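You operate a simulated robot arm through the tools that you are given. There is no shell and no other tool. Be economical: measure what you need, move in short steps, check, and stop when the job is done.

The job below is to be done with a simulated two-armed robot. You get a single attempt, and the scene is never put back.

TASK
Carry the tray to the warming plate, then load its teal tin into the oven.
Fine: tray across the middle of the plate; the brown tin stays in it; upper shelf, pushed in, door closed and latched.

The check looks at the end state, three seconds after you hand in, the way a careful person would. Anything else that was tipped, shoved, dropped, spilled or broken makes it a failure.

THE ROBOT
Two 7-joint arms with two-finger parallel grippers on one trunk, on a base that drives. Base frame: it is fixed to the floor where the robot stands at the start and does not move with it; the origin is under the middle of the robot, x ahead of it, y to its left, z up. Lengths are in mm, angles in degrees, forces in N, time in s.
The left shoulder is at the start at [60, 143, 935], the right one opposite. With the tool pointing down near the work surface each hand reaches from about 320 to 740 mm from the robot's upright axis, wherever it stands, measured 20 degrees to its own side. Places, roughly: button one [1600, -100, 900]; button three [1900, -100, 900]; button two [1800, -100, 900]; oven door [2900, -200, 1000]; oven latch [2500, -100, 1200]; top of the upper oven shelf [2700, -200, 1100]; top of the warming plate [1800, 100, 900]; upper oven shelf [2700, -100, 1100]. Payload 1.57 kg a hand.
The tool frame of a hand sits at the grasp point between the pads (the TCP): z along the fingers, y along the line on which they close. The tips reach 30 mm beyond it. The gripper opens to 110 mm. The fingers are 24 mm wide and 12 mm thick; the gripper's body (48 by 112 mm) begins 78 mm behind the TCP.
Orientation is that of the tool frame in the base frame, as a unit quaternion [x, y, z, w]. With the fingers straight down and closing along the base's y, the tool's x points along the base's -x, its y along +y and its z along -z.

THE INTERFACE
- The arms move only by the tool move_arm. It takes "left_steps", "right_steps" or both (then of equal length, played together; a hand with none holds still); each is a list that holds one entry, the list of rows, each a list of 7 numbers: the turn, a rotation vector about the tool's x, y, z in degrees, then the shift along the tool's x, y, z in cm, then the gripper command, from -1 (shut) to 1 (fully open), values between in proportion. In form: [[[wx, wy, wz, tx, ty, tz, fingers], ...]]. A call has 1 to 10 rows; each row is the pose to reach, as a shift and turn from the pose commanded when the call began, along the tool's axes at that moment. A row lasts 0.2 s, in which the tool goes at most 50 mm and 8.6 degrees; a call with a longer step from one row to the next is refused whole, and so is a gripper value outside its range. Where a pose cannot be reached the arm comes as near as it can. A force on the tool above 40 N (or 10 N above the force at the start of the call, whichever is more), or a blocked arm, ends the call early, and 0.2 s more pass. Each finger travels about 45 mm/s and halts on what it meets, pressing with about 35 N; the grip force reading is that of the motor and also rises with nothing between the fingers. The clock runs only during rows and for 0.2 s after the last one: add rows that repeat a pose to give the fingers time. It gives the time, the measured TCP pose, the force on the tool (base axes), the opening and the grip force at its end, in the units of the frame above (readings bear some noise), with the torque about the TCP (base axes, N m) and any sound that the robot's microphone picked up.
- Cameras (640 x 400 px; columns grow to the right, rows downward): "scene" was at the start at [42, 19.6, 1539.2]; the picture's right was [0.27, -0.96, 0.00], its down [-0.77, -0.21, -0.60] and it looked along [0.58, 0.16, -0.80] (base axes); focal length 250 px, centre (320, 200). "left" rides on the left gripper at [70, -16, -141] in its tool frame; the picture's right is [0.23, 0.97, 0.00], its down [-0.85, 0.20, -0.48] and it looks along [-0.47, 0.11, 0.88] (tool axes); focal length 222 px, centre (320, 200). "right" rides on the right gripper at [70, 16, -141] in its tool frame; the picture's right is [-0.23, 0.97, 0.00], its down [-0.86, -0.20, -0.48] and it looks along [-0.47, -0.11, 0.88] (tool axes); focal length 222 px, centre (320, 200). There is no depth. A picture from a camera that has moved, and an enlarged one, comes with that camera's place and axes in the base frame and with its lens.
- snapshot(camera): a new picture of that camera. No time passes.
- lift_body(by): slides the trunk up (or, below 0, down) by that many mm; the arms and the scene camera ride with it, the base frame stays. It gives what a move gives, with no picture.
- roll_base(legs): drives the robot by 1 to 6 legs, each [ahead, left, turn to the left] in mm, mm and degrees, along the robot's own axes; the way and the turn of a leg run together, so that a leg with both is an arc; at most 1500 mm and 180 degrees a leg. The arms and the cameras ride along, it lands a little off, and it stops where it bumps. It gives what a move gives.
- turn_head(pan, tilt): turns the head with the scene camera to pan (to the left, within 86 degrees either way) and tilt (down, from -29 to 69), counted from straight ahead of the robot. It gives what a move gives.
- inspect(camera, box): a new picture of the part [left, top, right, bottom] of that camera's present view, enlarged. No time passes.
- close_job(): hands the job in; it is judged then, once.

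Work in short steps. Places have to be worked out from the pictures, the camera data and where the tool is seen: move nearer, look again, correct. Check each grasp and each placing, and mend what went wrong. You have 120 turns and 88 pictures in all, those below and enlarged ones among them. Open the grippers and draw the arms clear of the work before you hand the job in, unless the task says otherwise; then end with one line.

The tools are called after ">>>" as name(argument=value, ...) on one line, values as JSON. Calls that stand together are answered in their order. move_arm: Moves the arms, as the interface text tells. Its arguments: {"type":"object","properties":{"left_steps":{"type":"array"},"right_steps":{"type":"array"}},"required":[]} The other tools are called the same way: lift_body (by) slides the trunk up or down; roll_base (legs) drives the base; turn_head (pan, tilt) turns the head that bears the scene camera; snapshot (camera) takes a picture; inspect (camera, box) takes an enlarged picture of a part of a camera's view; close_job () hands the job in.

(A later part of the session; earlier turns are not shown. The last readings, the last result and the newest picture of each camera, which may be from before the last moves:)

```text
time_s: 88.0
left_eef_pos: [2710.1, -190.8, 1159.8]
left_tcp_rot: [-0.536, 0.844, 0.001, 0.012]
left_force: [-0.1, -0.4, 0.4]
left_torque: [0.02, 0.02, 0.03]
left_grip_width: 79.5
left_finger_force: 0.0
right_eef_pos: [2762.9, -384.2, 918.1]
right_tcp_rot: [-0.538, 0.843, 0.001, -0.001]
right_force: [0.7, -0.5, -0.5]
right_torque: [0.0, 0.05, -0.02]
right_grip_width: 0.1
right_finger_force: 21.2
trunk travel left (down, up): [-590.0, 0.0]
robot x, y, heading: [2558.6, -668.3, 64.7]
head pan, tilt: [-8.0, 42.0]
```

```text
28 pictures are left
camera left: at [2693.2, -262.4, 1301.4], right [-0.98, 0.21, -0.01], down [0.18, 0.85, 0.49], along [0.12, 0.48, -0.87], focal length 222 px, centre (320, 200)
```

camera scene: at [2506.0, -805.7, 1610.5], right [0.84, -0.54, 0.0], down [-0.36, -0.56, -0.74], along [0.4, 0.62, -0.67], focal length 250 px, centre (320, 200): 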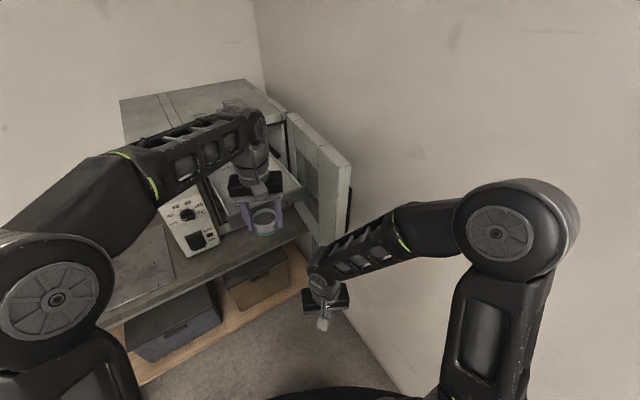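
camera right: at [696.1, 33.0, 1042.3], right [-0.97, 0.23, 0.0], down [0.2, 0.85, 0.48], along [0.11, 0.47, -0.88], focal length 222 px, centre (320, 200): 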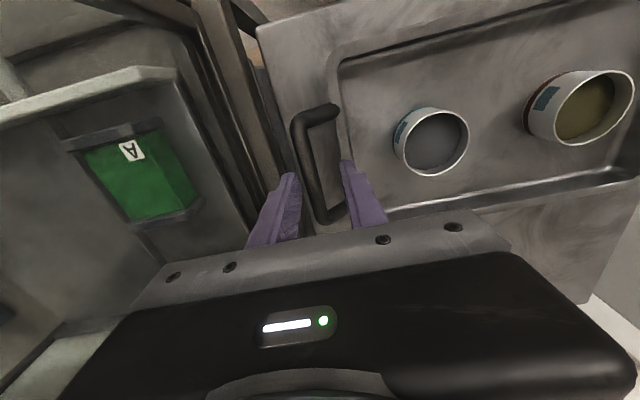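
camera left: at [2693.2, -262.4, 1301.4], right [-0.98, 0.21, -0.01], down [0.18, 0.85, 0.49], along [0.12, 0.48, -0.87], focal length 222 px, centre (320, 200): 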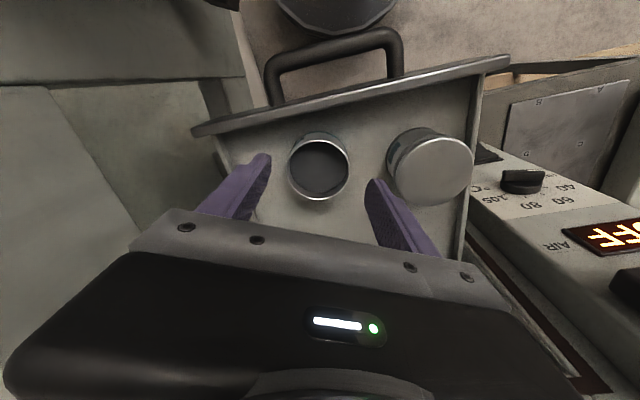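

Teal tin placed upright on the upper shelf. Back off 200 mm, then tilt the closed left hand forward to push the shelf.

>>> roll_base(legs=[[-190, 0, 0]])

>>> move_arm(left_steps=[[[0, -8, 0, 0, 0, 0, 0], [0, -16, 0, 0, 0, 0, -0.6], [0, -24, 0, 0, 0, 0, -1], [0, -32, 0, 0, 0, 0, -1], [0, -40, 0, 0, 0, 0, -1], [0, -48, 0, 0, 0, 0, -1], [0, -48, 0, 0, 0, 0, -1], [0, -48, 0, 0, 0, 0, -1]]])

>>> snapshot(camera="scene")

```text
time_s: 89.5
left_eef_pos: [2632.1, -361.4, 1161.9]
left_tcp_rot: [-0.535, 0.844, 0.002, 0.013]
left_force: [1.0, -0.1, 0.9]
left_torque: [0.0, -0.08, 0.0]
left_grip_width: 79.7
left_finger_force: 0.1
right_eef_pos: [2684.5, -553.3, 919.0]
right_tcp_rot: [-0.536, 0.844, 0.001, -0.002]
right_force: [-0.3, -0.4, 0.0]
right_torque: [0.03, 0.01, 0.03]
right_grip_width: 0.2
right_finger_force: 21.2
trunk travel left (down, up): [-590.0, 0.0]
robot x, y, heading: [2481.9, -832.0, 64.9]
head pan, tilt: [-8.0, 42.0]
```

```text
time_s: 91.3
left_eef_pos: [2632.9, -360.2, 1160.9]
left_tcp_rot: [-0.488, 0.767, 0.218, 0.355]
left_force: [-0.5, -0.4, -0.4]
left_torque: [-0.05, -0.01, -0.01]
left_grip_width: 0.4
left_finger_force: 21.0
right_eef_pos: [2685.2, -552.3, 919.0]
right_tcp_rot: [-0.537, 0.844, 0.001, -0.001]
right_force: [0.1, -0.8, 0.1]
right_torque: [0.0, 0.03, -0.04]
right_grip_width: 0.4
right_finger_force: 21.2
trunk travel left (down, up): [-590.0, 0.0]
robot x, y, heading: [2484.2, -831.1, 64.7]
head pan, tilt: [-8.0, 42.0]
```

```text
27 pictures are left
camera scene: at [2515.1, -792.7, 1610.6], right [0.84, -0.55, 0.0], down [-0.37, -0.56, -0.74], along [0.41, 0.62, -0.67], focal length 250 px, centre (320, 200)
```

scene: 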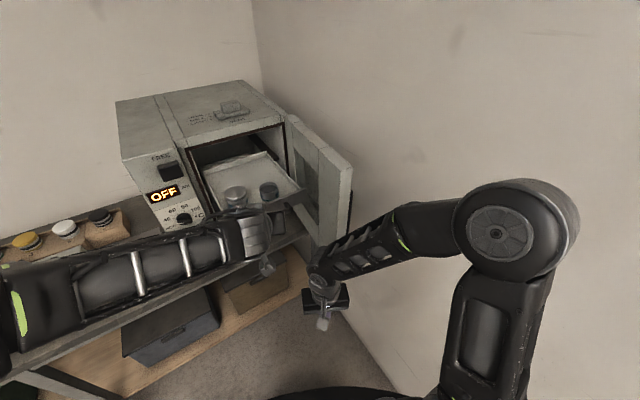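

Zoom on shelf, latch and hand.

>>> inspect(camera="scene", box=[130, 130, 360, 290])

```text
2.50 times, centred on (245, 210) of scene
camera zoom: at [2515.1, -792.7, 1610.6], right [0.84, -0.55, 0.0], down [-0.37, -0.56, -0.74], along [0.41, 0.62, -0.67], focal length 626 px, centre (508, 175)
```

zoom: 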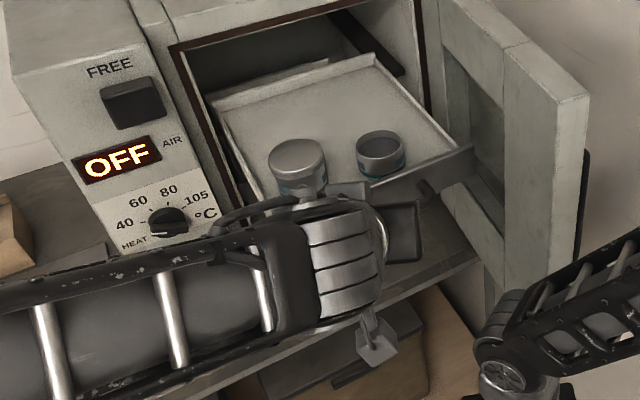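

Position the fingertips in front of the shelf's front plate, left of its handle, then begin pushing in +y.

>>> move_arm(left_steps=[[[0, 0, 0, 0, 3.3, 0, -1], [0, 0, 0, 0, 6.62, 0, -1], [0, 0, 0, 1, 6.62, 3.3, -1], [0, 0, 0, 1.96, 6.62, 6.48, -1], [0, 0, 0, 1.96, 6.62, 6.48, -1]]])

>>> inspect(camera="scene", box=[130, 130, 360, 290])

>>> snapshot(camera="left")

```text
time_s: 92.5
left_eef_pos: [2589.0, -300.0, 1102.3]
left_tcp_rot: [-0.49, 0.766, 0.219, 0.354]
left_force: [-0.9, 0.5, 0.5]
left_torque: [-0.05, -0.03, -0.01]
left_grip_width: 0.1
left_finger_force: 21.5
right_eef_pos: [2684.4, -553.7, 918.4]
right_tcp_rot: [-0.537, 0.843, 0.001, -0.002]
right_force: [0.0, 0.3, 0.5]
right_torque: [0.05, -0.01, 0.0]
right_grip_width: 0.2
right_finger_force: 21.6
trunk travel left (down, up): [-590.0, 0.0]
robot x, y, heading: [2482.0, -835.4, 65.1]
head pan, tilt: [-8.0, 42.0]
```

```text
2.50 times, centred on (245, 210) of scene
camera zoom: at [2515.0, -793.1, 1610.6], right [0.84, -0.55, 0.0], down [-0.37, -0.56, -0.74], along [0.41, 0.62, -0.67], focal length 626 px, centre (508, 175)
```

zoom: 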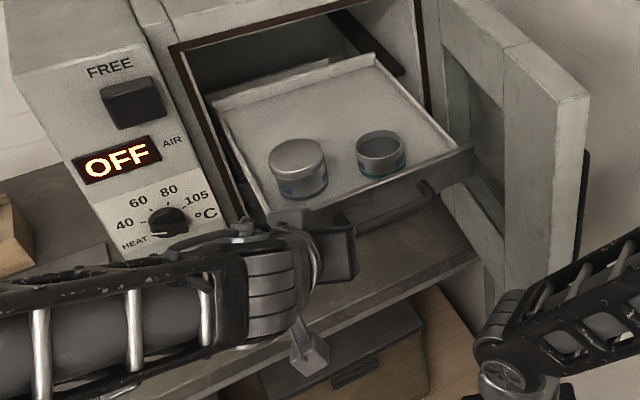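

```text
24 pictures are left
camera left: at [2537.8, -445.2, 1142.1], right [-0.94, 0.28, -0.18], down [-0.11, 0.27, 0.96], along [0.32, 0.92, -0.22], focal length 222 px, centre (320, 200)
```

left: 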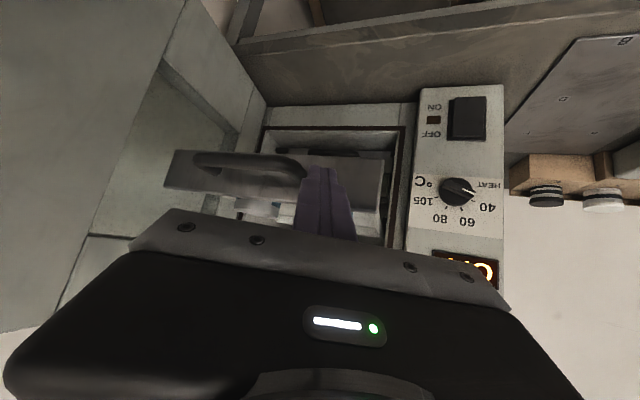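

Tip is at the plate's height just left of the handle. Push +y 60 mm slowly.

>>> move_arm(left_steps=[[[0, 0, 0, -0.6, 0.42, 0.67, -1], [0, 0, 0, -1.21, 0.85, 1.34, -1], [0, 0, 0, -1.8, 1.27, 2.02, -1], [0, 0, 0, -2.42, 1.7, 2.69, -1], [0, 0, 0, -3.02, 2.12, 3.36, -1], [0, 0, 0, -3.63, 2.55, 4.03, -1], [0, 0, 0, -3.63, 2.55, 4.03, -1]]])

>>> inspect(camera="scene", box=[130, 130, 360, 290])

```text
time_s: 94.1
left_eef_pos: [2588.9, -239.1, 1103.5]
left_tcp_rot: [-0.488, 0.767, 0.219, 0.355]
left_force: [1.1, -0.3, -0.4]
left_torque: [0.0, 0.02, 0.01]
left_grip_width: 0.0
left_finger_force: 21.6
right_eef_pos: [2682.7, -553.0, 918.5]
right_tcp_rot: [-0.537, 0.843, 0.001, -0.002]
right_force: [0.1, 0.0, 0.0]
right_torque: [-0.01, -0.01, 0.01]
right_grip_width: 0.0
right_finger_force: 21.0
trunk travel left (down, up): [-590.0, 0.0]
robot x, y, heading: [2479.7, -834.6, 65.1]
head pan, tilt: [-8.0, 42.0]
```

```text
2.50 times, centred on (245, 210) of scene
camera zoom: at [2515.1, -792.8, 1610.6], right [0.84, -0.55, 0.0], down [-0.37, -0.56, -0.74], along [0.41, 0.62, -0.67], focal length 626 px, centre (508, 175)
```

zoom: 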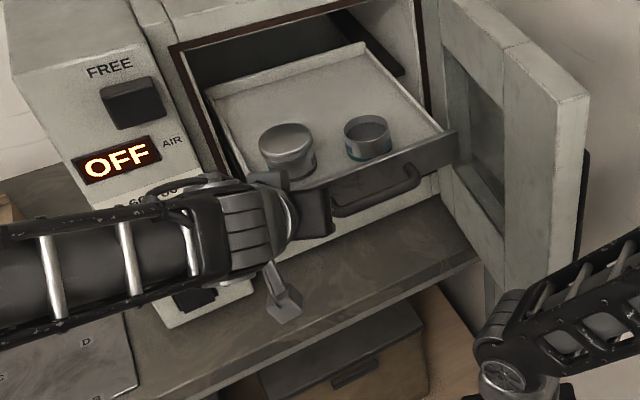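

Shelf is sliding in. Push another 100 mm.

>>> move_arm(left_steps=[[[0, 0, 0, -0.6, 0.42, 0.67, -1], [0, 0, 0, -1.21, 0.85, 1.34, -1], [0, 0, 0, -1.8, 1.27, 2.02, -1], [0, 0, 0, -2.42, 1.7, 2.69, -1], [0, 0, 0, -3.02, 2.12, 3.36, -1], [0, 0, 0, -3.63, 2.55, 4.03, -1], [0, 0, 0, -4.23, 2.97, 4.7, -1], [0, 0, 0, -4.84, 3.4, 5.38, -1], [0, 0, 0, -5.44, 3.82, 6.05, -1], [0, 0, 0, -6.05, 4.25, 6.72, -1]]])

>>> inspect(camera="scene", box=[130, 100, 360, 260])

```text
time_s: 96.3
left_eef_pos: [2589.6, -139.2, 1105.8]
left_tcp_rot: [-0.488, 0.767, 0.219, 0.355]
left_force: [-0.1, 0.5, -1.2]
left_torque: [0.03, 0.01, 0.0]
left_grip_width: 0.0
left_finger_force: 21.7
right_eef_pos: [2685.2, -551.2, 918.8]
right_tcp_rot: [-0.537, 0.843, 0.001, 0.0]
right_force: [0.2, 0.5, -0.7]
right_torque: [0.04, -0.01, -0.01]
right_grip_width: 0.1
right_finger_force: 21.1
trunk travel left (down, up): [-590.0, 0.0]
robot x, y, heading: [2480.8, -837.8, 64.9]
head pan, tilt: [-8.0, 42.0]
```

```text
2.50 times, centred on (245, 180) of scene
camera zoom: at [2515.2, -792.6, 1610.6], right [0.84, -0.55, 0.0], down [-0.37, -0.56, -0.74], along [0.41, 0.62, -0.67], focal length 626 px, centre (508, 250)
```

zoom: 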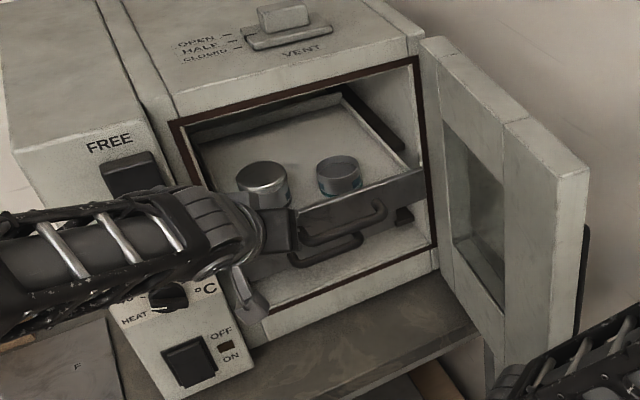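

Nearly in. To finish without nearing the latch, retreat, shift right to the handle's centre and push on the handle bar.

>>> move_arm(left_steps=[[[0, 0, 0, 2.27, -1.6, -2.52, -1], [0, 0, 0, 4.54, -3.19, -5.04, -1], [0, 0, 0, 3.26, -7.27, -3.6, -1], [0, 0, 0, 1.98, -11.34, -2.19, -1], [0, 0, 0, 3.47, -11.34, -0.85, -1], [0, 0, 0, 3.47, -11.34, -0.85, -1]]])

>>> inspect(camera="scene", box=[130, 100, 360, 260])

```text
time_s: 97.7
left_eef_pos: [2677.6, -215.8, 1085.7]
left_tcp_rot: [-0.488, 0.767, 0.219, 0.354]
left_force: [0.6, 0.0, -0.5]
left_torque: [0.02, -0.01, 0.05]
left_grip_width: 0.0
left_finger_force: 21.2
right_eef_pos: [2685.0, -551.9, 919.1]
right_tcp_rot: [-0.537, 0.843, 0.002, -0.001]
right_force: [-0.1, 0.1, -0.2]
right_torque: [0.03, -0.01, 0.01]
right_grip_width: 0.0
right_finger_force: 21.7
trunk travel left (down, up): [-590.0, 0.0]
robot x, y, heading: [2478.1, -835.3, 64.8]
head pan, tilt: [-8.0, 42.0]
```

```text
2.50 times, centred on (245, 180) of scene
camera zoom: at [2515.3, -792.9, 1610.6], right [0.84, -0.55, 0.0], down [-0.37, -0.56, -0.74], along [0.41, 0.62, -0.67], focal length 626 px, centre (508, 250)
```

zoom: 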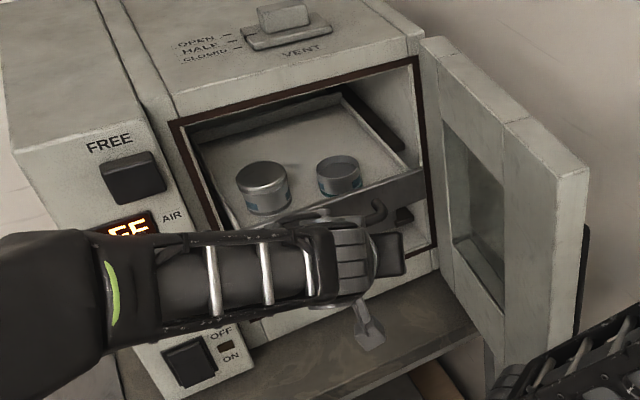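

Push +y up to 100 mm in 10 mm rows, watching for the end stop.

>>> move_arm(left_steps=[[[0, 0, 0, -0.91, 0.64, 1.01, -1], [0, 0, 0, -1.8, 1.27, 2.02, -1], [0, 0, 0, -2.42, 1.7, 2.69, -1], [0, 0, 0, -3.02, 2.12, 3.36, -1], [0, 0, 0, -3.63, 2.55, 4.03, -1], [0, 0, 0, -4.23, 2.97, 4.7, -1], [0, 0, 0, -4.84, 3.4, 5.38, -1], [0, 0, 0, -5.44, 3.82, 6.05, -1]]])

>>> inspect(camera="scene", box=[130, 100, 360, 260])

```text
time_s: 99.5
left_eef_pos: [2679.0, -123.0, 1088.1]
left_tcp_rot: [-0.488, 0.767, 0.218, 0.354]
left_force: [0.2, 0.1, 0.1]
left_torque: [0.01, -0.01, 0.02]
left_grip_width: 0.0
left_finger_force: 21.2
right_eef_pos: [2684.5, -552.6, 918.8]
right_tcp_rot: [-0.537, 0.843, 0.002, -0.001]
right_force: [0.7, -0.4, 0.3]
right_torque: [0.01, -0.01, 0.0]
right_grip_width: 0.0
right_finger_force: 21.3
trunk travel left (down, up): [-590.0, 0.0]
robot x, y, heading: [2480.1, -836.4, 64.9]
head pan, tilt: [-8.0, 42.0]
```

```text
2.50 times, centred on (245, 180) of scene
camera zoom: at [2515.2, -792.4, 1610.6], right [0.84, -0.55, 0.0], down [-0.37, -0.56, -0.74], along [0.41, 0.62, -0.67], focal length 626 px, centre (508, 250)
```

zoom: 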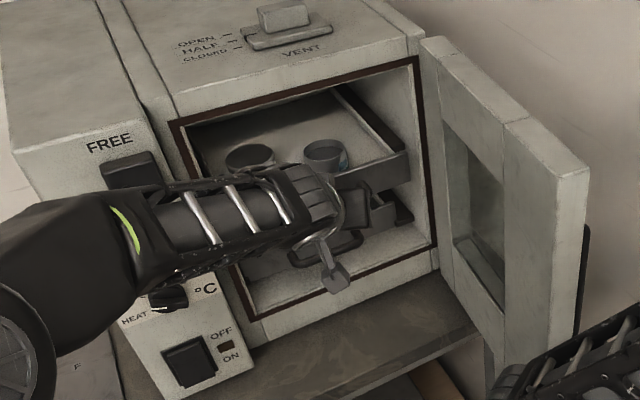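

Still sliding freely. Continue +40 mm.

>>> move_arm(left_steps=[[[0, 0, 0, -0.6, 0.42, 0.67, -1], [0, 0, 0, -1.21, 0.85, 1.34, -1], [0, 0, 0, -1.8, 1.27, 2.02, -1], [0, 0, 0, -2.42, 1.7, 2.69, -1]]])

```text
time_s: 100.5
left_eef_pos: [2679.8, -83.4, 1088.5]
left_tcp_rot: [-0.489, 0.767, 0.219, 0.354]
left_force: [-0.2, -0.4, 0.5]
left_torque: [-0.05, 0.01, 0.0]
left_grip_width: 0.2
left_finger_force: 21.1
right_eef_pos: [2683.4, -552.7, 918.7]
right_tcp_rot: [-0.537, 0.843, 0.002, -0.001]
right_force: [-0.1, 0.2, -0.2]
right_torque: [0.0, 0.02, -0.02]
right_grip_width: 0.3
right_finger_force: 21.4
trunk travel left (down, up): [-590.0, 0.0]
robot x, y, heading: [2480.7, -834.9, 64.9]
head pan, tilt: [-8.0, 42.0]
```

>>> inspect(camera="scene", box=[130, 100, 360, 260])

```text
2.50 times, centred on (245, 180) of scene
camera zoom: at [2514.9, -792.5, 1610.6], right [0.84, -0.55, 0.0], down [-0.37, -0.56, -0.74], along [0.41, 0.62, -0.67], focal length 626 px, centre (508, 250)
```

zoom: 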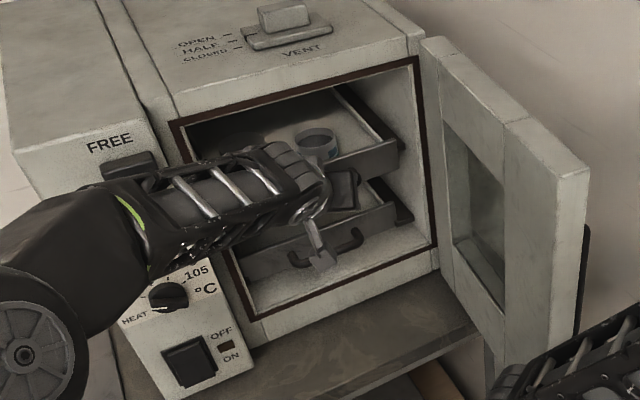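

Upper shelf nearly aligned with the lower one. Push a final bit until it stops.

>>> move_arm(left_steps=[[[0, 0, 0, -0.3, 0.21, 0.34, -1], [0, 0, 0, -0.6, 0.42, 0.67, -1], [0, 0, 0, -0.9, 0.64, 1, -1], [0, 0, 0, -1.21, 0.85, 1.34, -1], [0, 0, 0, -1.5, 1.06, 1.68, -1], [0, 0, 0, -1.8, 1.27, 2.02, -1]]])

>>> inspect(camera="scene", box=[180, 110, 340, 220])

```text
time_s: 101.9
left_eef_pos: [2679.8, -55.4, 1088.3]
left_tcp_rot: [-0.488, 0.767, 0.219, 0.354]
left_force: [1.8, -2.0, 1.9]
left_torque: [0.08, -0.05, -0.1]
left_grip_width: 0.0
left_finger_force: 21.3
right_eef_pos: [2685.1, -554.3, 918.6]
right_tcp_rot: [-0.538, 0.843, 0.002, -0.001]
right_force: [0.0, 0.4, -0.1]
right_torque: [0.0, -0.01, 0.01]
right_grip_width: 0.0
right_finger_force: 21.3
trunk travel left (down, up): [-590.0, 0.0]
robot x, y, heading: [2481.8, -837.1, 64.9]
head pan, tilt: [-8.0, 42.0]
```

```text
3.64 times, centred on (260, 165) of scene
camera zoom: at [2515.5, -793.0, 1610.6], right [0.84, -0.55, 0.0], down [-0.37, -0.56, -0.74], along [0.41, 0.62, -0.67], focal length 910 px, centre (538, 327)
```

zoom: 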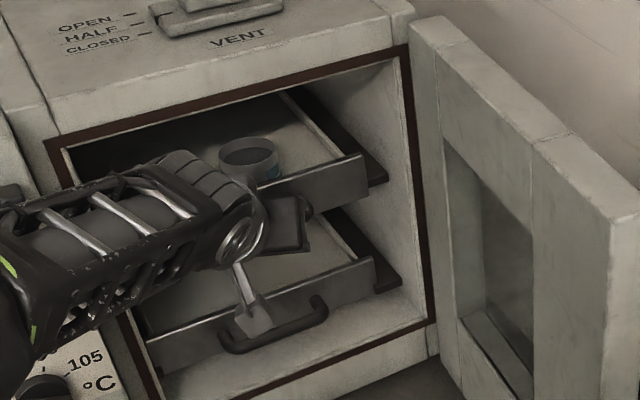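

Upper and lower shelf fronts line up now; push slightly more to confirm the end stop.

>>> move_arm(left_steps=[[[0, 0, 0, -0.3, 0.21, 0.34, -1], [0, 0, 0, -0.6, 0.42, 0.67, -1], [0, 0, 0, -0.9, 0.64, 1, -1]]])

```text
time_s: 102.7
left_eef_pos: [2677.6, -39.5, 1087.5]
left_tcp_rot: [-0.49, 0.767, 0.219, 0.353]
left_force: [-0.3, -0.2, 0.1]
left_torque: [0.0, 0.03, 0.02]
left_grip_width: 0.0
left_finger_force: 21.1
right_eef_pos: [2684.3, -553.3, 919.4]
right_tcp_rot: [-0.537, 0.843, 0.002, -0.001]
right_force: [0.2, -0.9, -0.1]
right_torque: [-0.01, 0.0, -0.03]
right_grip_width: 0.0
right_finger_force: 21.3
trunk travel left (down, up): [-590.0, 0.0]
robot x, y, heading: [2483.3, -837.5, 65.2]
head pan, tilt: [-8.0, 42.0]
```

>>> move_arm(left_steps=[[[0, 0, 0, -0.3, 0.21, 0.34, -1], [0, 0, 0, -0.6, 0.42, 0.67, -1], [0, 0, 0, -0.9, 0.64, 1, -1], [0, 0, 0, -1.21, 0.85, 1.34, -1]]])

>>> inspect(camera="scene", box=[180, 110, 340, 220])

```text
time_s: 103.5
left_eef_pos: [2677.8, -36.6, 1088.9]
left_tcp_rot: [-0.489, 0.768, 0.217, 0.353]
left_force: [-9.1, -23.2, 10.2]
left_torque: [0.04, 0.08, 0.18]
left_grip_width: 0.2
left_finger_force: 21.9
right_eef_pos: [2682.7, -556.5, 920.7]
right_tcp_rot: [-0.538, 0.843, 0.003, 0.001]
right_force: [-0.3, -0.3, 0.4]
right_torque: [-0.02, -0.02, -0.01]
right_grip_width: 0.0
right_finger_force: 21.7
trunk travel left (down, up): [-590.0, 0.0]
robot x, y, heading: [2481.4, -836.0, 64.9]
head pan, tilt: [-8.0, 42.0]
stopped in row 3 (left hand): the force on the tool passed its limit (the readings are from after the stop); the commanded pose is now the measured one
```

```text
3.64 times, centred on (260, 165) of scene
camera zoom: at [2512.4, -799.2, 1611.0], right [0.84, -0.55, 0.0], down [-0.36, -0.56, -0.75], along [0.41, 0.63, -0.67], focal length 910 px, centre (538, 327)
```

zoom: 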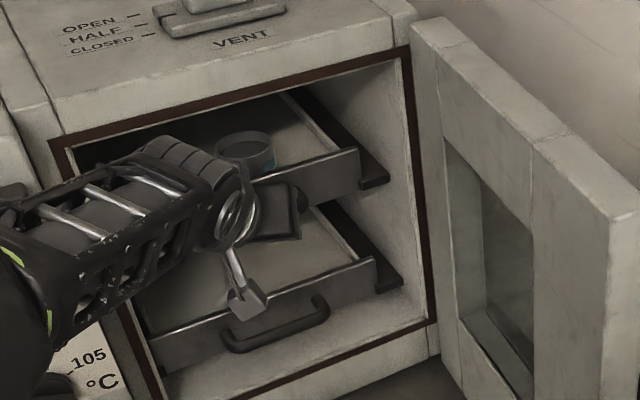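

Shelf hit its end stop (23 N). Retreat straight back 200 mm.

>>> move_arm(left_steps=[[[0, 0, 0, 1.2, -0.85, -1.34, -1], [0, 0, 0, 3.63, -2.55, -4.03, -1], [0, 0, 0, 6.05, -4.25, -6.72, -1], [0, 0, 0, 8.47, -5.95, -9.4, -1], [0, 0, 0, 10.9, -7.65, -12.1, -1], [0, 0, 0, 12.1, -8.5, -13.44, -1]]])

>>> turn_head(pan=-8, tilt=36)

>>> inspect(camera="scene", box=[120, 100, 380, 300])

```text
time_s: 104.9
left_eef_pos: [2678.6, -230.5, 1084.5]
left_tcp_rot: [-0.49, 0.768, 0.215, 0.351]
left_force: [-0.4, 0.1, -0.8]
left_torque: [0.0, 0.06, 0.02]
left_grip_width: 0.0
left_finger_force: 21.0
right_eef_pos: [2684.8, -554.9, 918.9]
right_tcp_rot: [-0.537, 0.843, 0.001, -0.001]
right_force: [0.3, 0.9, 0.0]
right_torque: [0.01, 0.0, 0.01]
right_grip_width: 0.0
right_finger_force: 21.5
trunk travel left (down, up): [-590.0, 0.0]
robot x, y, heading: [2479.7, -836.3, 64.8]
head pan, tilt: [-8.0, 42.0]
```

```text
time_s: 105.5
left_eef_pos: [2678.2, -230.2, 1084.5]
left_tcp_rot: [-0.49, 0.768, 0.216, 0.351]
left_force: [0.7, 0.1, 0.4]
left_torque: [-0.03, 0.01, -0.01]
left_grip_width: 0.1
left_finger_force: 21.1
right_eef_pos: [2684.1, -553.6, 918.7]
right_tcp_rot: [-0.538, 0.843, 0.002, -0.001]
right_force: [0.2, 0.3, -0.1]
right_torque: [-0.05, -0.01, -0.01]
right_grip_width: 0.2
right_finger_force: 20.7
trunk travel left (down, up): [-590.0, 0.0]
robot x, y, heading: [2480.1, -835.6, 64.9]
head pan, tilt: [-8.0, 36.0]
```

```text
2.00 times, centred on (250, 200) of scene
camera zoom: at [2517.0, -790.0, 1619.5], right [0.84, -0.55, 0.0], down [-0.32, -0.49, -0.81], along [0.44, 0.68, -0.59], focal length 501 px, centre (460, 200)
```

zoom: 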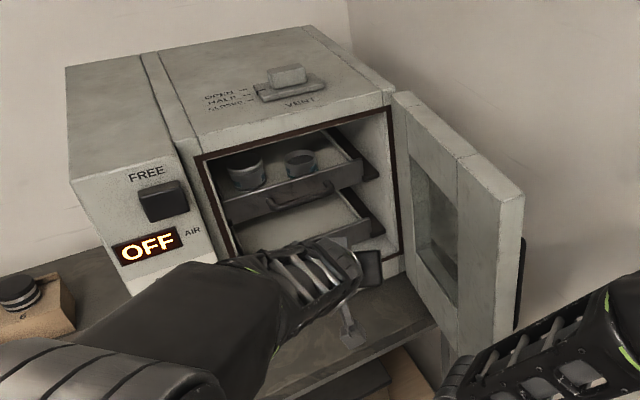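

Both tins are in and the shelf is against its stop. Now the door: it points nearly −y with free end at [2818..2866,−403], outer handle at z≈1000–1140. I'll retract and lower the left hand, yaw it 30° left, and turn the base to heading 30° so the left fingers can hook behind the free edge.

>>> move_arm(left_steps=[[[0, 0, 0, 2.7, 0, -3, -1], [0, 0, 0, 5.4, 0, -6, -1], [0, 0, 0, 8, 0, -8.9, -1], [0, 0, 0, 10.7, 0, -11.9, -1], [-5.6, 0, -5, 13.8, 0, -9.1, -1], [-11.2, 0, -10, 16.9, 0, -6.3, -1], [-16.7, 0, -15, 20, 0, -3.5, -1], [-22.3, 0, -20.1, 20, 0, -3.5, -1], [-22.3, 0, -20.1, 20, 0, -3.5, -1]]])

>>> roll_base(legs=[[0, 0, -35]])

>>> turn_head(pan=10, tilt=42)

>>> snapshot(camera="scene")

```text
time_s: 107.0
left_eef_pos: [2637.8, -391.7, 1008.3]
left_tcp_rot: [-0.628, 0.682, 0.162, 0.338]
left_force: [-0.8, 0.3, 0.8]
left_torque: [0.01, 0.02, 0.02]
left_grip_width: 0.3
left_finger_force: 20.9
right_eef_pos: [2685.1, -554.4, 918.8]
right_tcp_rot: [-0.537, 0.843, 0.002, -0.001]
right_force: [0.5, 0.4, 0.2]
right_torque: [-0.01, 0.02, 0.0]
right_grip_width: 0.0
right_finger_force: 21.4
trunk travel left (down, up): [-590.0, 0.0]
robot x, y, heading: [2484.8, -835.7, 64.8]
head pan, tilt: [-8.0, 36.0]
stopped in row 7 (left hand): the arm was blocked; the commanded pose is now the measured one
```

```text
time_s: 109.1
left_eef_pos: [2863.4, -559.4, 1008.2]
left_tcp_rot: [-0.394, 0.839, 0.054, 0.371]
left_force: [-0.2, -0.5, 0.1]
left_torque: [0.0, 0.0, -0.01]
left_grip_width: 0.0
left_finger_force: 21.4
right_eef_pos: [2808.6, -720.1, 918.3]
right_tcp_rot: [-0.261, 0.965, 0.002, 0.0]
right_force: [0.7, 0.2, 0.8]
right_torque: [0.01, -0.03, -0.04]
right_grip_width: 0.1
right_finger_force: 21.5
trunk travel left (down, up): [-590.0, 0.0]
robot x, y, heading: [2482.7, -834.9, 29.9]
head pan, tilt: [-8.0, 36.0]
```

```text
time_s: 109.9
left_eef_pos: [2862.8, -561.6, 1008.6]
left_tcp_rot: [-0.396, 0.838, 0.053, 0.371]
left_force: [-0.2, -0.5, -1.0]
left_torque: [0.01, 0.05, 0.01]
left_grip_width: 0.0
left_finger_force: 20.3
right_eef_pos: [2809.6, -720.7, 918.1]
right_tcp_rot: [-0.26, 0.965, 0.002, -0.001]
right_force: [-0.1, 0.1, 0.3]
right_torque: [0.01, 0.04, -0.05]
right_grip_width: 0.0
right_finger_force: 21.1
trunk travel left (down, up): [-590.0, 0.0]
robot x, y, heading: [2481.9, -837.2, 30.4]
head pan, tilt: [10.0, 42.0]
```

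```text
15 pictures are left
camera scene: at [2520.2, -797.5, 1610.6], right [0.64, -0.77, 0.0], down [-0.51, -0.43, -0.74], along [0.57, 0.48, -0.67], focal length 250 px, centre (320, 200)
```

scene: 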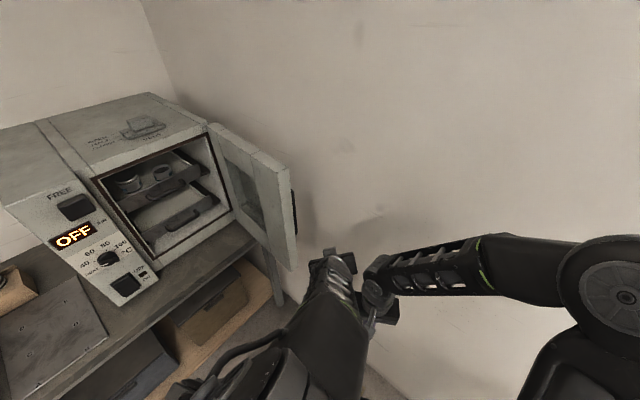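

The left arm was blocked by the right hand, so the yaw is incomplete. Move the right hand away to the right first, then yaw the left hand.

>>> move_arm(right_steps=[[[0, 0, 0, 1, -4, 0, -1], [0, 0, 0, 2, -8, 0, -1], [0, 0, 0, 2, -12, 0, -1], [0, 0, 0, 2, -16, 0, -1], [0, 0, 0, 2, -19, 0, -1], [0, 0, 0, 2, -19, 0, -1]]])

>>> move_arm(left_steps=[[[-5, -1.5, -5.4, 0, 0, 0, -1], [-10, -3.1, -10.8, 0, 0, 0, -1], [-15, -4.6, -16.1, 0, 0, 0, -1], [-19.9, -6.2, -21.5, 0, 0, 0, -1], [-19.9, -6.2, -21.5, 0, 0, 0, -1]]])

```text
time_s: 111.3
left_eef_pos: [2863.2, -560.0, 1008.1]
left_tcp_rot: [-0.395, 0.839, 0.053, 0.371]
left_force: [0.4, 0.0, 0.2]
left_torque: [-0.02, 0.02, 0.0]
left_grip_width: 0.1
left_finger_force: 21.7
right_eef_pos: [2888.9, -895.2, 918.3]
right_tcp_rot: [-0.261, 0.965, 0.001, 0.0]
right_force: [0.1, 0.0, 0.3]
right_torque: [-0.01, -0.02, 0.0]
right_grip_width: 0.0
right_finger_force: 21.6
trunk travel left (down, up): [-590.0, 0.0]
robot x, y, heading: [2482.6, -839.1, 30.1]
head pan, tilt: [10.0, 42.0]
```

```text
time_s: 111.9
left_eef_pos: [2864.2, -565.7, 1013.3]
left_tcp_rot: [-0.545, 0.773, 0.008, 0.324]
left_force: [-0.6, 0.7, -0.1]
left_torque: [0.0, 0.0, 0.01]
left_grip_width: 0.0
left_finger_force: 21.1
right_eef_pos: [2889.1, -895.5, 918.4]
right_tcp_rot: [-0.259, 0.966, 0.001, 0.0]
right_force: [-0.6, -0.1, 0.2]
right_torque: [-0.01, 0.0, 0.02]
right_grip_width: 0.0
right_finger_force: 20.9
trunk travel left (down, up): [-590.0, 0.0]
robot x, y, heading: [2481.2, -838.1, 30.0]
head pan, tilt: [10.0, 42.0]
stopped in row 2 (left hand): the arm was blocked; the commanded pose is now the measured one
```

Yaw is limited; fingers now point at azimuth ≈37°, which still works to hook the door's outer corner. Lower the hand to z≈953 (below the door handle) and approach.

>>> move_arm(left_steps=[[[0, 0, 0, 1, 0.7, 1.6, -1], [0, 0, 0, 2, 1.4, 3.2, -1], [0, 0, 0, 3, 2, 4.7, -1], [0, 0, 0, 3, 2, 4.7, -1]]])

>>> roll_base(legs=[[52, 40, 0]])

>>> inspect(camera="scene", box=[180, 110, 400, 300])

```text
time_s: 112.9
left_eef_pos: [2864.9, -564.0, 954.2]
left_tcp_rot: [-0.544, 0.773, 0.009, 0.325]
left_force: [-0.4, -0.2, -0.4]
left_torque: [0.02, -0.06, 0.01]
left_grip_width: 0.0
left_finger_force: 21.5
right_eef_pos: [2888.3, -895.0, 918.5]
right_tcp_rot: [-0.261, 0.965, 0.003, 0.0]
right_force: [0.0, 0.4, 0.5]
right_torque: [0.0, 0.0, 0.03]
right_grip_width: 0.0
right_finger_force: 21.6
trunk travel left (down, up): [-590.0, 0.0]
robot x, y, heading: [2481.5, -835.3, 30.1]
head pan, tilt: [10.0, 42.0]
```

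```text
time_s: 113.8
left_eef_pos: [2891.4, -502.9, 952.7]
left_tcp_rot: [-0.545, 0.773, 0.009, 0.324]
left_force: [0.2, 0.5, -0.2]
left_torque: [-0.03, 0.0, -0.04]
left_grip_width: 0.0
left_finger_force: 21.1
right_eef_pos: [2914.2, -833.9, 917.8]
right_tcp_rot: [-0.259, 0.966, 0.001, -0.001]
right_force: [1.2, 0.5, 0.1]
right_torque: [-0.04, 0.04, -0.03]
right_grip_width: 0.2
right_finger_force: 21.3
trunk travel left (down, up): [-590.0, 0.0]
robot x, y, heading: [2509.5, -775.6, 30.3]
head pan, tilt: [10.0, 42.0]
```

```text
2.11 times, centred on (290, 205) of scene
camera zoom: at [2546.5, -734.9, 1610.5], right [0.64, -0.77, 0.0], down [-0.51, -0.43, -0.74], along [0.57, 0.48, -0.67], focal length 527 px, centre (383, 190)
```

zoom: 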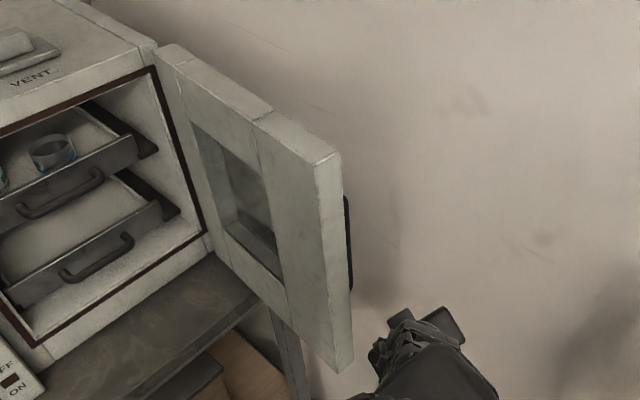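

Hand is below and outside the door's free edge. Advance ~90 mm in +y to bring the finger past the outer corner.

>>> roll_base(legs=[[46, 80, 0]])

>>> inspect(camera="scene", box=[180, 150, 400, 340])

```text
time_s: 115.1
left_eef_pos: [2890.5, -421.0, 954.2]
left_tcp_rot: [-0.539, 0.778, 0.006, 0.323]
left_force: [-0.4, -0.4, 0.3]
left_torque: [0.0, -0.01, -0.02]
left_grip_width: 0.0
left_finger_force: 21.5
right_eef_pos: [2911.9, -745.9, 918.1]
right_tcp_rot: [-0.26, 0.966, 0.002, 0.0]
right_force: [-0.5, -0.1, -0.2]
right_torque: [0.02, 0.01, -0.01]
right_grip_width: 0.0
right_finger_force: 21.9
trunk travel left (down, up): [-590.0, 0.0]
robot x, y, heading: [2506.0, -685.2, 30.1]
head pan, tilt: [10.0, 42.0]
stopped in leg 1: the robot was blocked; the commanded pose is now the measured one
```

```text
2.11 times, centred on (290, 245) of scene
camera zoom: at [2545.0, -647.6, 1610.6], right [0.64, -0.77, 0.0], down [-0.51, -0.43, -0.74], along [0.57, 0.48, -0.67], focal length 527 px, centre (383, 105)
```

zoom: 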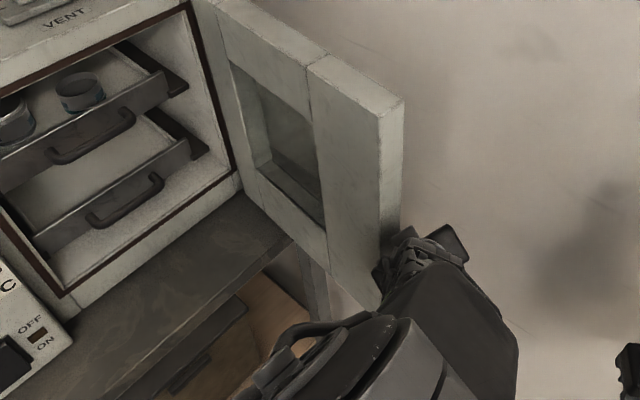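

The gripper body met the door's free end before the fingertip got behind it. Back off and roll the hand 85° so its narrow side faces the door.

>>> roll_base(legs=[[-38, -66, 0]])

>>> move_arm(left_steps=[[[0, 0, -8.5, 0, 0, 0, -1], [0, 0, -17, 0, 0, 0, -1], [0, 0, -25.5, 0, 0, 0, -1], [0, 0, -34, 0, 0, 0, -1], [0, 0, -42.5, 0, 0, 0, -1], [0, 0, -51, 0, 0, 0, -1], [0, 0, -59.5, 0, 0, 0, -1], [0, 0, -68, 0, 0, 0, -1], [0, 0, -76.5, 0, 0, 0, -1], [0, 0, -85, 0, 0, 0, -1]]])

```text
time_s: 116.1
left_eef_pos: [2892.6, -499.3, 953.9]
left_tcp_rot: [-0.539, 0.778, 0.006, 0.323]
left_force: [-1.2, -0.2, 0.7]
left_torque: [0.05, 0.01, 0.01]
left_grip_width: 0.1
left_finger_force: 21.6
right_eef_pos: [2913.3, -822.9, 917.4]
right_tcp_rot: [-0.26, 0.966, 0.003, 0.0]
right_force: [0.5, -0.2, -0.1]
right_torque: [0.03, 0.02, -0.04]
right_grip_width: 0.0
right_finger_force: 21.6
trunk travel left (down, up): [-590.0, 0.0]
robot x, y, heading: [2509.4, -761.4, 30.0]
head pan, tilt: [10.0, 42.0]
```

```text
time_s: 118.3
left_eef_pos: [2891.7, -497.6, 953.8]
left_tcp_rot: [0.923, -0.208, 0.214, -0.242]
left_force: [0.6, -0.5, 0.2]
left_torque: [0.02, -0.03, 0.0]
left_grip_width: 0.0
left_finger_force: 21.4
right_eef_pos: [2914.3, -821.4, 918.1]
right_tcp_rot: [-0.258, 0.966, 0.002, -0.001]
right_force: [-0.1, -0.4, -0.2]
right_torque: [0.01, 0.01, 0.02]
right_grip_width: 0.0
right_finger_force: 20.6
trunk travel left (down, up): [-590.0, 0.0]
robot x, y, heading: [2506.2, -763.3, 29.9]
head pan, tilt: [10.0, 42.0]
```

Roll worked. Now flatten the pitch by 25° and try yawing left a bit more.

>>> move_arm(left_steps=[[[7.3, 4, 0, 0, 0, 0, -1], [14.6, 8, 0, 0, 0, 0, -1], [21.9, 12, 0, 0, 0, 0, -1], [23.7, 8.7, -5, 0, 0, 0, -1], [25.5, 5.4, -10, 0, 0, 0, -1], [27.3, 2.1, -15, 0, 0, 0, -1], [29, -1.4, -19.8, 0, 0, 0, -1]]])

```text
time_s: 119.9
left_eef_pos: [2892.3, -497.3, 953.5]
left_tcp_rot: [0.858, 0.015, 0.286, -0.427]
left_force: [0.7, 0.3, 0.4]
left_torque: [0.01, -0.01, 0.01]
left_grip_width: 0.0
left_finger_force: 21.4
right_eef_pos: [2913.8, -822.7, 917.5]
right_tcp_rot: [-0.259, 0.966, 0.002, 0.0]
right_force: [-0.1, 0.5, -0.6]
right_torque: [-0.01, 0.0, 0.03]
right_grip_width: 0.1
right_finger_force: 21.2
trunk travel left (down, up): [-590.0, 0.0]
robot x, y, heading: [2506.4, -763.5, 30.0]
head pan, tilt: [10.0, 42.0]
```

Fingers now point at azimuth 57°, shallower. Advance +y ~88 mm to get behind the door corner.

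>>> roll_base(legs=[[45, 76, 0]])

>>> inspect(camera="scene", box=[180, 150, 400, 340])

```text
time_s: 121.0
left_eef_pos: [2893.7, -407.1, 954.2]
left_tcp_rot: [0.858, 0.014, 0.287, -0.426]
left_force: [0.4, 0.6, -0.6]
left_torque: [-0.01, 0.03, 0.02]
left_grip_width: 0.0
left_finger_force: 21.2
right_eef_pos: [2916.7, -733.8, 917.7]
right_tcp_rot: [-0.259, 0.966, 0.0, 0.0]
right_force: [-0.6, 0.4, -0.7]
right_torque: [-0.02, 0.02, 0.01]
right_grip_width: 0.0
right_finger_force: 21.1
trunk travel left (down, up): [-590.0, 0.0]
robot x, y, heading: [2505.0, -673.1, 30.1]
head pan, tilt: [10.0, 42.0]
```

```text
2.11 times, centred on (290, 245) of scene
camera zoom: at [2547.9, -634.0, 1610.5], right [0.64, -0.77, 0.0], down [-0.51, -0.43, -0.74], along [0.57, 0.48, -0.67], focal length 527 px, centre (383, 105)
```

zoom: 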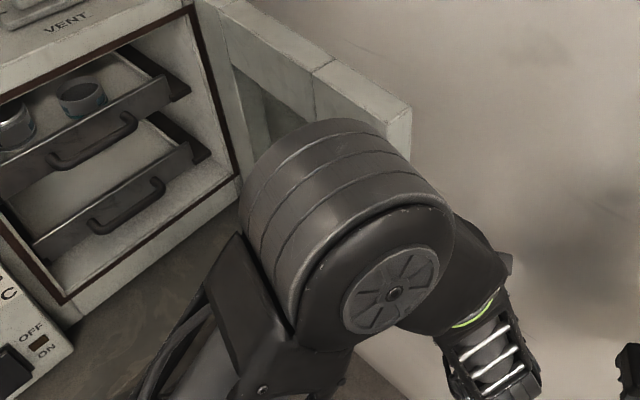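

Hand is behind the corner without contact. Swing the door by moving the base along an arc (first 30°).

>>> roll_base(legs=[[-74, 46, 0], [-53, 58, 0]])

>>> snapshot(camera="scene")

```text
time_s: 122.7
left_eef_pos: [2732.9, -380.3, 953.8]
left_tcp_rot: [0.858, 0.014, 0.286, -0.427]
left_force: [-0.1, -0.1, -0.7]
left_torque: [-0.01, -0.01, -0.02]
left_grip_width: 0.0
left_finger_force: 21.1
right_eef_pos: [2754.5, -705.7, 918.8]
right_tcp_rot: [-0.259, 0.966, 0.0, 0.0]
right_force: [0.1, 0.3, -0.8]
right_torque: [-0.03, -0.03, 0.03]
right_grip_width: 0.1
right_finger_force: 21.0
trunk travel left (down, up): [-590.0, 0.0]
robot x, y, heading: [2346.6, -650.3, 30.0]
head pan, tilt: [10.0, 42.0]
```

```text
11 pictures are left
camera scene: at [2385.4, -607.0, 1610.6], right [0.64, -0.77, 0.0], down [-0.51, -0.43, -0.74], along [0.57, 0.48, -0.67], focal length 250 px, centre (320, 200)
```

scene: 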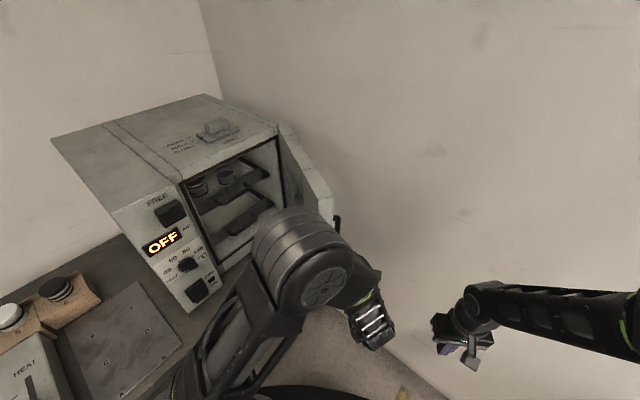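

The door follows (free corner now ≈[2696,−386]). Continue the arc another 30°.

>>> roll_base(legs=[[-37, 70, 0], [-17, 76, 0]])

>>> snapshot(camera="scene")

```text
time_s: 124.4
left_eef_pos: [2613.3, -279.1, 954.9]
left_tcp_rot: [0.858, 0.015, 0.287, -0.426]
left_force: [-0.2, 0.5, 0.3]
left_torque: [-0.02, -0.03, 0.0]
left_grip_width: 0.0
left_finger_force: 21.3
right_eef_pos: [2635.4, -605.8, 920.0]
right_tcp_rot: [-0.259, 0.966, 0.001, 0.001]
right_force: [-1.4, -0.1, -0.5]
right_torque: [-0.02, -0.01, -0.04]
right_grip_width: 0.0
right_finger_force: 21.1
trunk travel left (down, up): [-590.0, 0.0]
robot x, y, heading: [2228.3, -547.6, 30.1]
head pan, tilt: [10.0, 42.0]
```

```text
10 pictures are left
camera scene: at [2267.3, -507.4, 1610.6], right [0.64, -0.77, 0.0], down [-0.51, -0.43, -0.74], along [0.57, 0.48, -0.67], focal length 250 px, centre (320, 200)
```

scene: 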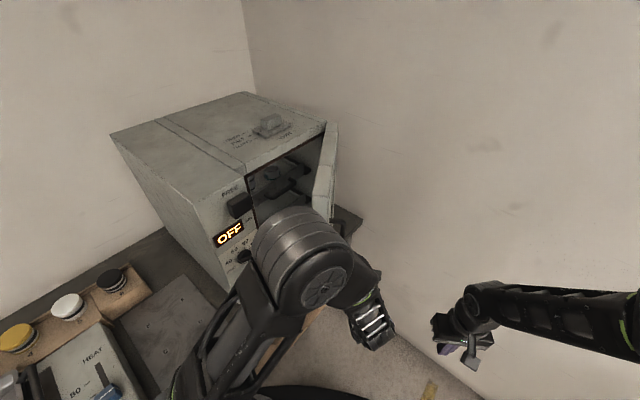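

Door about 60° closed. Push it with the fingertips using the arm (+110 mm y, −30 mm x).

>>> move_arm(left_steps=[[[0, 0, 0, -0.6, -1, 0.85, -1], [0, 0, 0, -1.2, -2, 1.7, -1], [0, 0, 0, -1.8, -2.9, 2.5, -1], [0, 0, 0, -2.45, -3.9, 3.35, -1], [0, 0, 0, -3.05, -4.9, 4.2, -1], [0, 0, 0, -3.7, -5.85, 5, -1], [0, 0, 0, -4.3, -6.8, 5.85, -1], [0, 0, 0, -4.9, -7.8, 6.7, -1]]])

>>> inspect(camera="scene", box=[190, 100, 360, 260])

```text
time_s: 125.2
left_eef_pos: [2599.2, -252.4, 955.4]
left_tcp_rot: [0.858, 0.013, 0.285, -0.427]
left_force: [-17.8, -11.9, 16.1]
left_torque: [0.03, -0.08, -0.04]
left_grip_width: 0.0
left_finger_force: 21.1
right_eef_pos: [2634.4, -609.9, 920.2]
right_tcp_rot: [-0.26, 0.966, 0.001, 0.001]
right_force: [-0.5, 0.1, -0.4]
right_torque: [0.02, -0.02, 0.0]
right_grip_width: 0.1
right_finger_force: 21.6
trunk travel left (down, up): [-590.0, 0.0]
robot x, y, heading: [2226.5, -546.9, 30.1]
head pan, tilt: [10.0, 42.0]
stopped in row 3 (left hand): the force on the tool passed its limit (the readings are from after the stop); the commanded pose is now the measured one
```

```text
2.50 times, centred on (275, 180) of scene
camera zoom: at [2263.7, -511.8, 1611.2], right [0.64, -0.77, 0.0], down [-0.51, -0.43, -0.75], along [0.57, 0.48, -0.67], focal length 626 px, centre (432, 250)
```

zoom: 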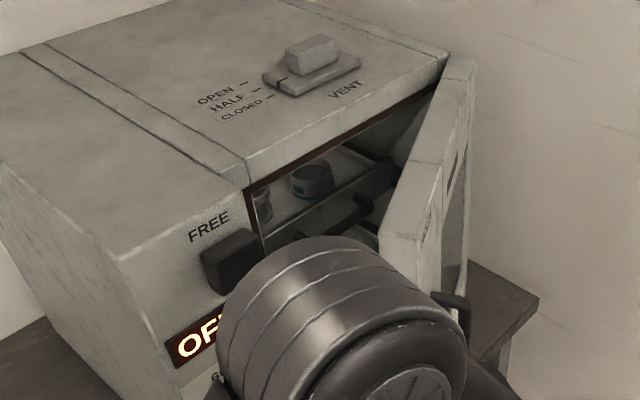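

The finger caught the lower end of the door's outer handle. Pull back, lower 45 mm, then push the door face again below the handle.

>>> move_arm(left_steps=[[[0, 0, 0, 0, 0, -2, -1], [0, 0, 0, 0, 0, -4.5, -1], [0, 0, 0, -1.1, 1.6, -3.4, -1], [0, 0, 0, -2.27, 3.26, -2.4, -1], [0, 0, 0, -2.27, 3.26, -2.4, -1]]])

>>> move_arm(left_steps=[[[0, 0, 0, -0.3, -0.95, 1.1, -1], [0, 0, 0, -0.65, -1.9, 2.2, -1], [0, 0, 0, -1, -2.9, 3.3, -1], [0, 0, 0, -1.3, -3.8, 4.45, -1], [0, 0, 0, -1.6, -4.8, 5.6, -1], [0, 0, 0, -2, -5.7, 6.7, -1], [0, 0, 0, -2.3, -6.7, 7.8, -1], [0, 0, 0, -2.6, -7.6, 8.9, -1], [0, 0, 0, -2.83, -8.27, 9.63, -1]]])

```text
time_s: 126.4
left_eef_pos: [2580.0, -283.0, 929.5]
left_tcp_rot: [0.859, 0.013, 0.283, -0.426]
left_force: [0.4, -0.2, 0.2]
left_torque: [0.03, 0.02, -0.03]
left_grip_width: 0.0
left_finger_force: 21.1
right_eef_pos: [2636.1, -606.4, 919.1]
right_tcp_rot: [-0.26, 0.966, 0.001, 0.0]
right_force: [0.0, -0.3, -1.5]
right_torque: [0.03, 0.01, -0.01]
right_grip_width: 0.1
right_finger_force: 21.0
trunk travel left (down, up): [-590.0, 0.0]
robot x, y, heading: [2226.5, -550.0, 30.1]
head pan, tilt: [10.0, 42.0]
```

```text
time_s: 127.5
left_eef_pos: [2575.1, -213.2, 926.1]
left_tcp_rot: [0.863, 0.012, 0.275, -0.424]
left_force: [-9.2, -5.2, -2.5]
left_torque: [-0.03, 0.08, 0.19]
left_grip_width: 0.0
left_finger_force: 21.4
right_eef_pos: [2636.3, -607.8, 917.9]
right_tcp_rot: [-0.26, 0.966, 0.002, -0.001]
right_force: [1.0, 0.9, 1.0]
right_torque: [-0.05, 0.03, -0.03]
right_grip_width: 0.0
right_finger_force: 20.8
trunk travel left (down, up): [-590.0, 0.0]
robot x, y, heading: [2226.9, -545.4, 30.1]
head pan, tilt: [10.0, 42.0]
stopped in row 5 (left hand): the force on the tool passed its limit (the readings are from after the stop); the commanded pose is now the measured one
```

Stopped again on force; look at the state.

>>> inspect(camera="scene", box=[190, 100, 360, 260])

```text
2.50 times, centred on (275, 180) of scene
camera zoom: at [2268.4, -508.4, 1610.3], right [0.64, -0.77, 0.0], down [-0.51, -0.43, -0.74], along [0.57, 0.48, -0.67], focal length 626 px, centre (432, 250)
```

zoom: 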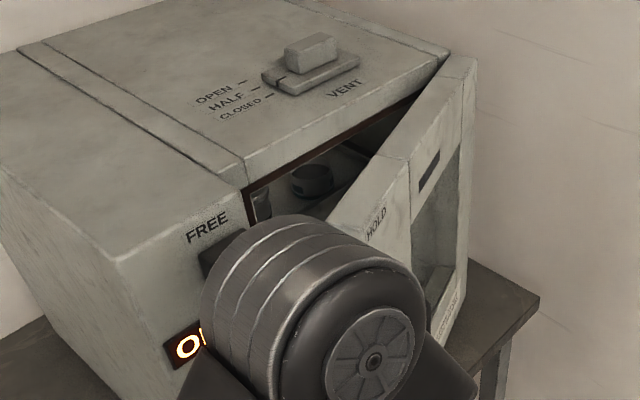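

Good progress (~75° closed) and I see "HOLD" on the door next to the "FREE" latch knob, so the latch slides right onto the door. Retreat, turn to heading 65° (fingers then point +y), and finish closing from straight in front.

>>> roll_base(legs=[[-105, -182, 0], [0, 0, 35], [111, -278, 0]])

>>> turn_head(pan=15, tilt=38)

>>> snapshot(camera="scene")

```text
time_s: 132.5
left_eef_pos: [2619.4, -298.5, 927.2]
left_tcp_rot: [0.818, 0.27, 0.138, -0.488]
left_force: [0.6, 0.0, 0.7]
left_torque: [0.01, 0.02, 0.04]
left_grip_width: 0.3
left_finger_force: 20.9
right_eef_pos: [2892.9, -587.0, 917.4]
right_tcp_rot: [-0.538, 0.843, 0.002, -0.001]
right_force: [0.5, -0.1, -0.5]
right_torque: [0.03, 0.05, -0.01]
right_grip_width: 0.3
right_finger_force: 21.1
trunk travel left (down, up): [-590.0, 0.0]
robot x, y, heading: [2525.1, -766.0, 65.0]
head pan, tilt: [10.0, 42.0]
```

```text
time_s: 133.2
left_eef_pos: [2620.0, -299.9, 927.1]
left_tcp_rot: [0.818, 0.271, 0.137, -0.49]
left_force: [0.0, 0.1, -0.1]
left_torque: [-0.02, 0.02, 0.0]
left_grip_width: 0.0
left_finger_force: 21.5
right_eef_pos: [2891.1, -587.4, 917.4]
right_tcp_rot: [-0.537, 0.843, 0.001, -0.001]
right_force: [0.4, 0.5, -0.1]
right_torque: [-0.03, 0.0, 0.0]
right_grip_width: 0.1
right_finger_force: 21.2
trunk travel left (down, up): [-590.0, 0.0]
robot x, y, heading: [2524.2, -774.2, 65.2]
head pan, tilt: [15.0, 38.0]
```

```text
7 pictures are left
camera scene: at [2528.2, -714.0, 1616.5], right [0.98, -0.17, 0.0], down [-0.11, -0.61, -0.79], along [0.14, 0.78, -0.62], focal length 250 px, centre (320, 200)
```

scene: 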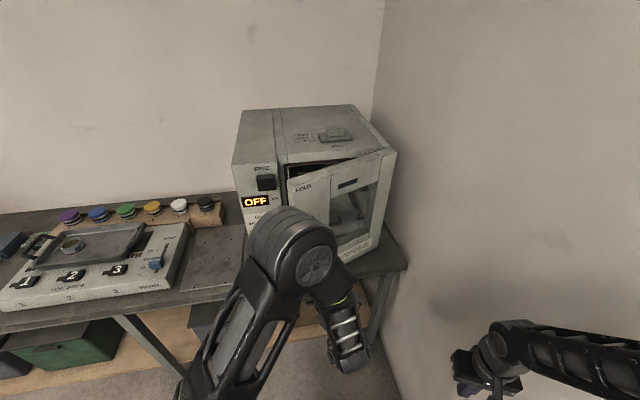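

Door is nearly closed with hand in front of it. Push +y 120 mm with the base.

>>> roll_base(legs=[[91, 42, 0]])

>>> move_arm(left_steps=[[[0, 0, 0, 0, 0, 0, -1]]])

```text
time_s: 134.3
left_eef_pos: [2621.9, -196.9, 926.6]
left_tcp_rot: [0.818, 0.27, 0.137, -0.489]
left_force: [0.5, 0.5, -0.5]
left_torque: [0.03, 0.03, -0.01]
left_grip_width: 0.2
left_finger_force: 21.6
right_eef_pos: [2893.9, -484.2, 917.8]
right_tcp_rot: [-0.538, 0.843, 0.001, -0.002]
right_force: [0.6, 0.4, 0.4]
right_torque: [0.0, 0.0, 0.02]
right_grip_width: 0.1
right_finger_force: 21.3
trunk travel left (down, up): [-590.0, 0.0]
robot x, y, heading: [2525.3, -668.7, 65.2]
head pan, tilt: [15.0, 38.0]
```

```text
time_s: 134.7
left_eef_pos: [2621.0, -196.5, 926.0]
left_tcp_rot: [0.817, 0.271, 0.138, -0.489]
left_force: [0.6, 0.4, 0.2]
left_torque: [-0.01, -0.01, 0.0]
left_grip_width: 0.2
left_finger_force: 21.4
right_eef_pos: [2893.4, -486.7, 918.2]
right_tcp_rot: [-0.537, 0.844, 0.002, -0.001]
right_force: [-0.2, 0.7, 0.1]
right_torque: [-0.01, 0.0, -0.03]
right_grip_width: 0.0
right_finger_force: 21.4
trunk travel left (down, up): [-590.0, 0.0]
robot x, y, heading: [2529.0, -673.2, 65.0]
head pan, tilt: [15.0, 38.0]
```

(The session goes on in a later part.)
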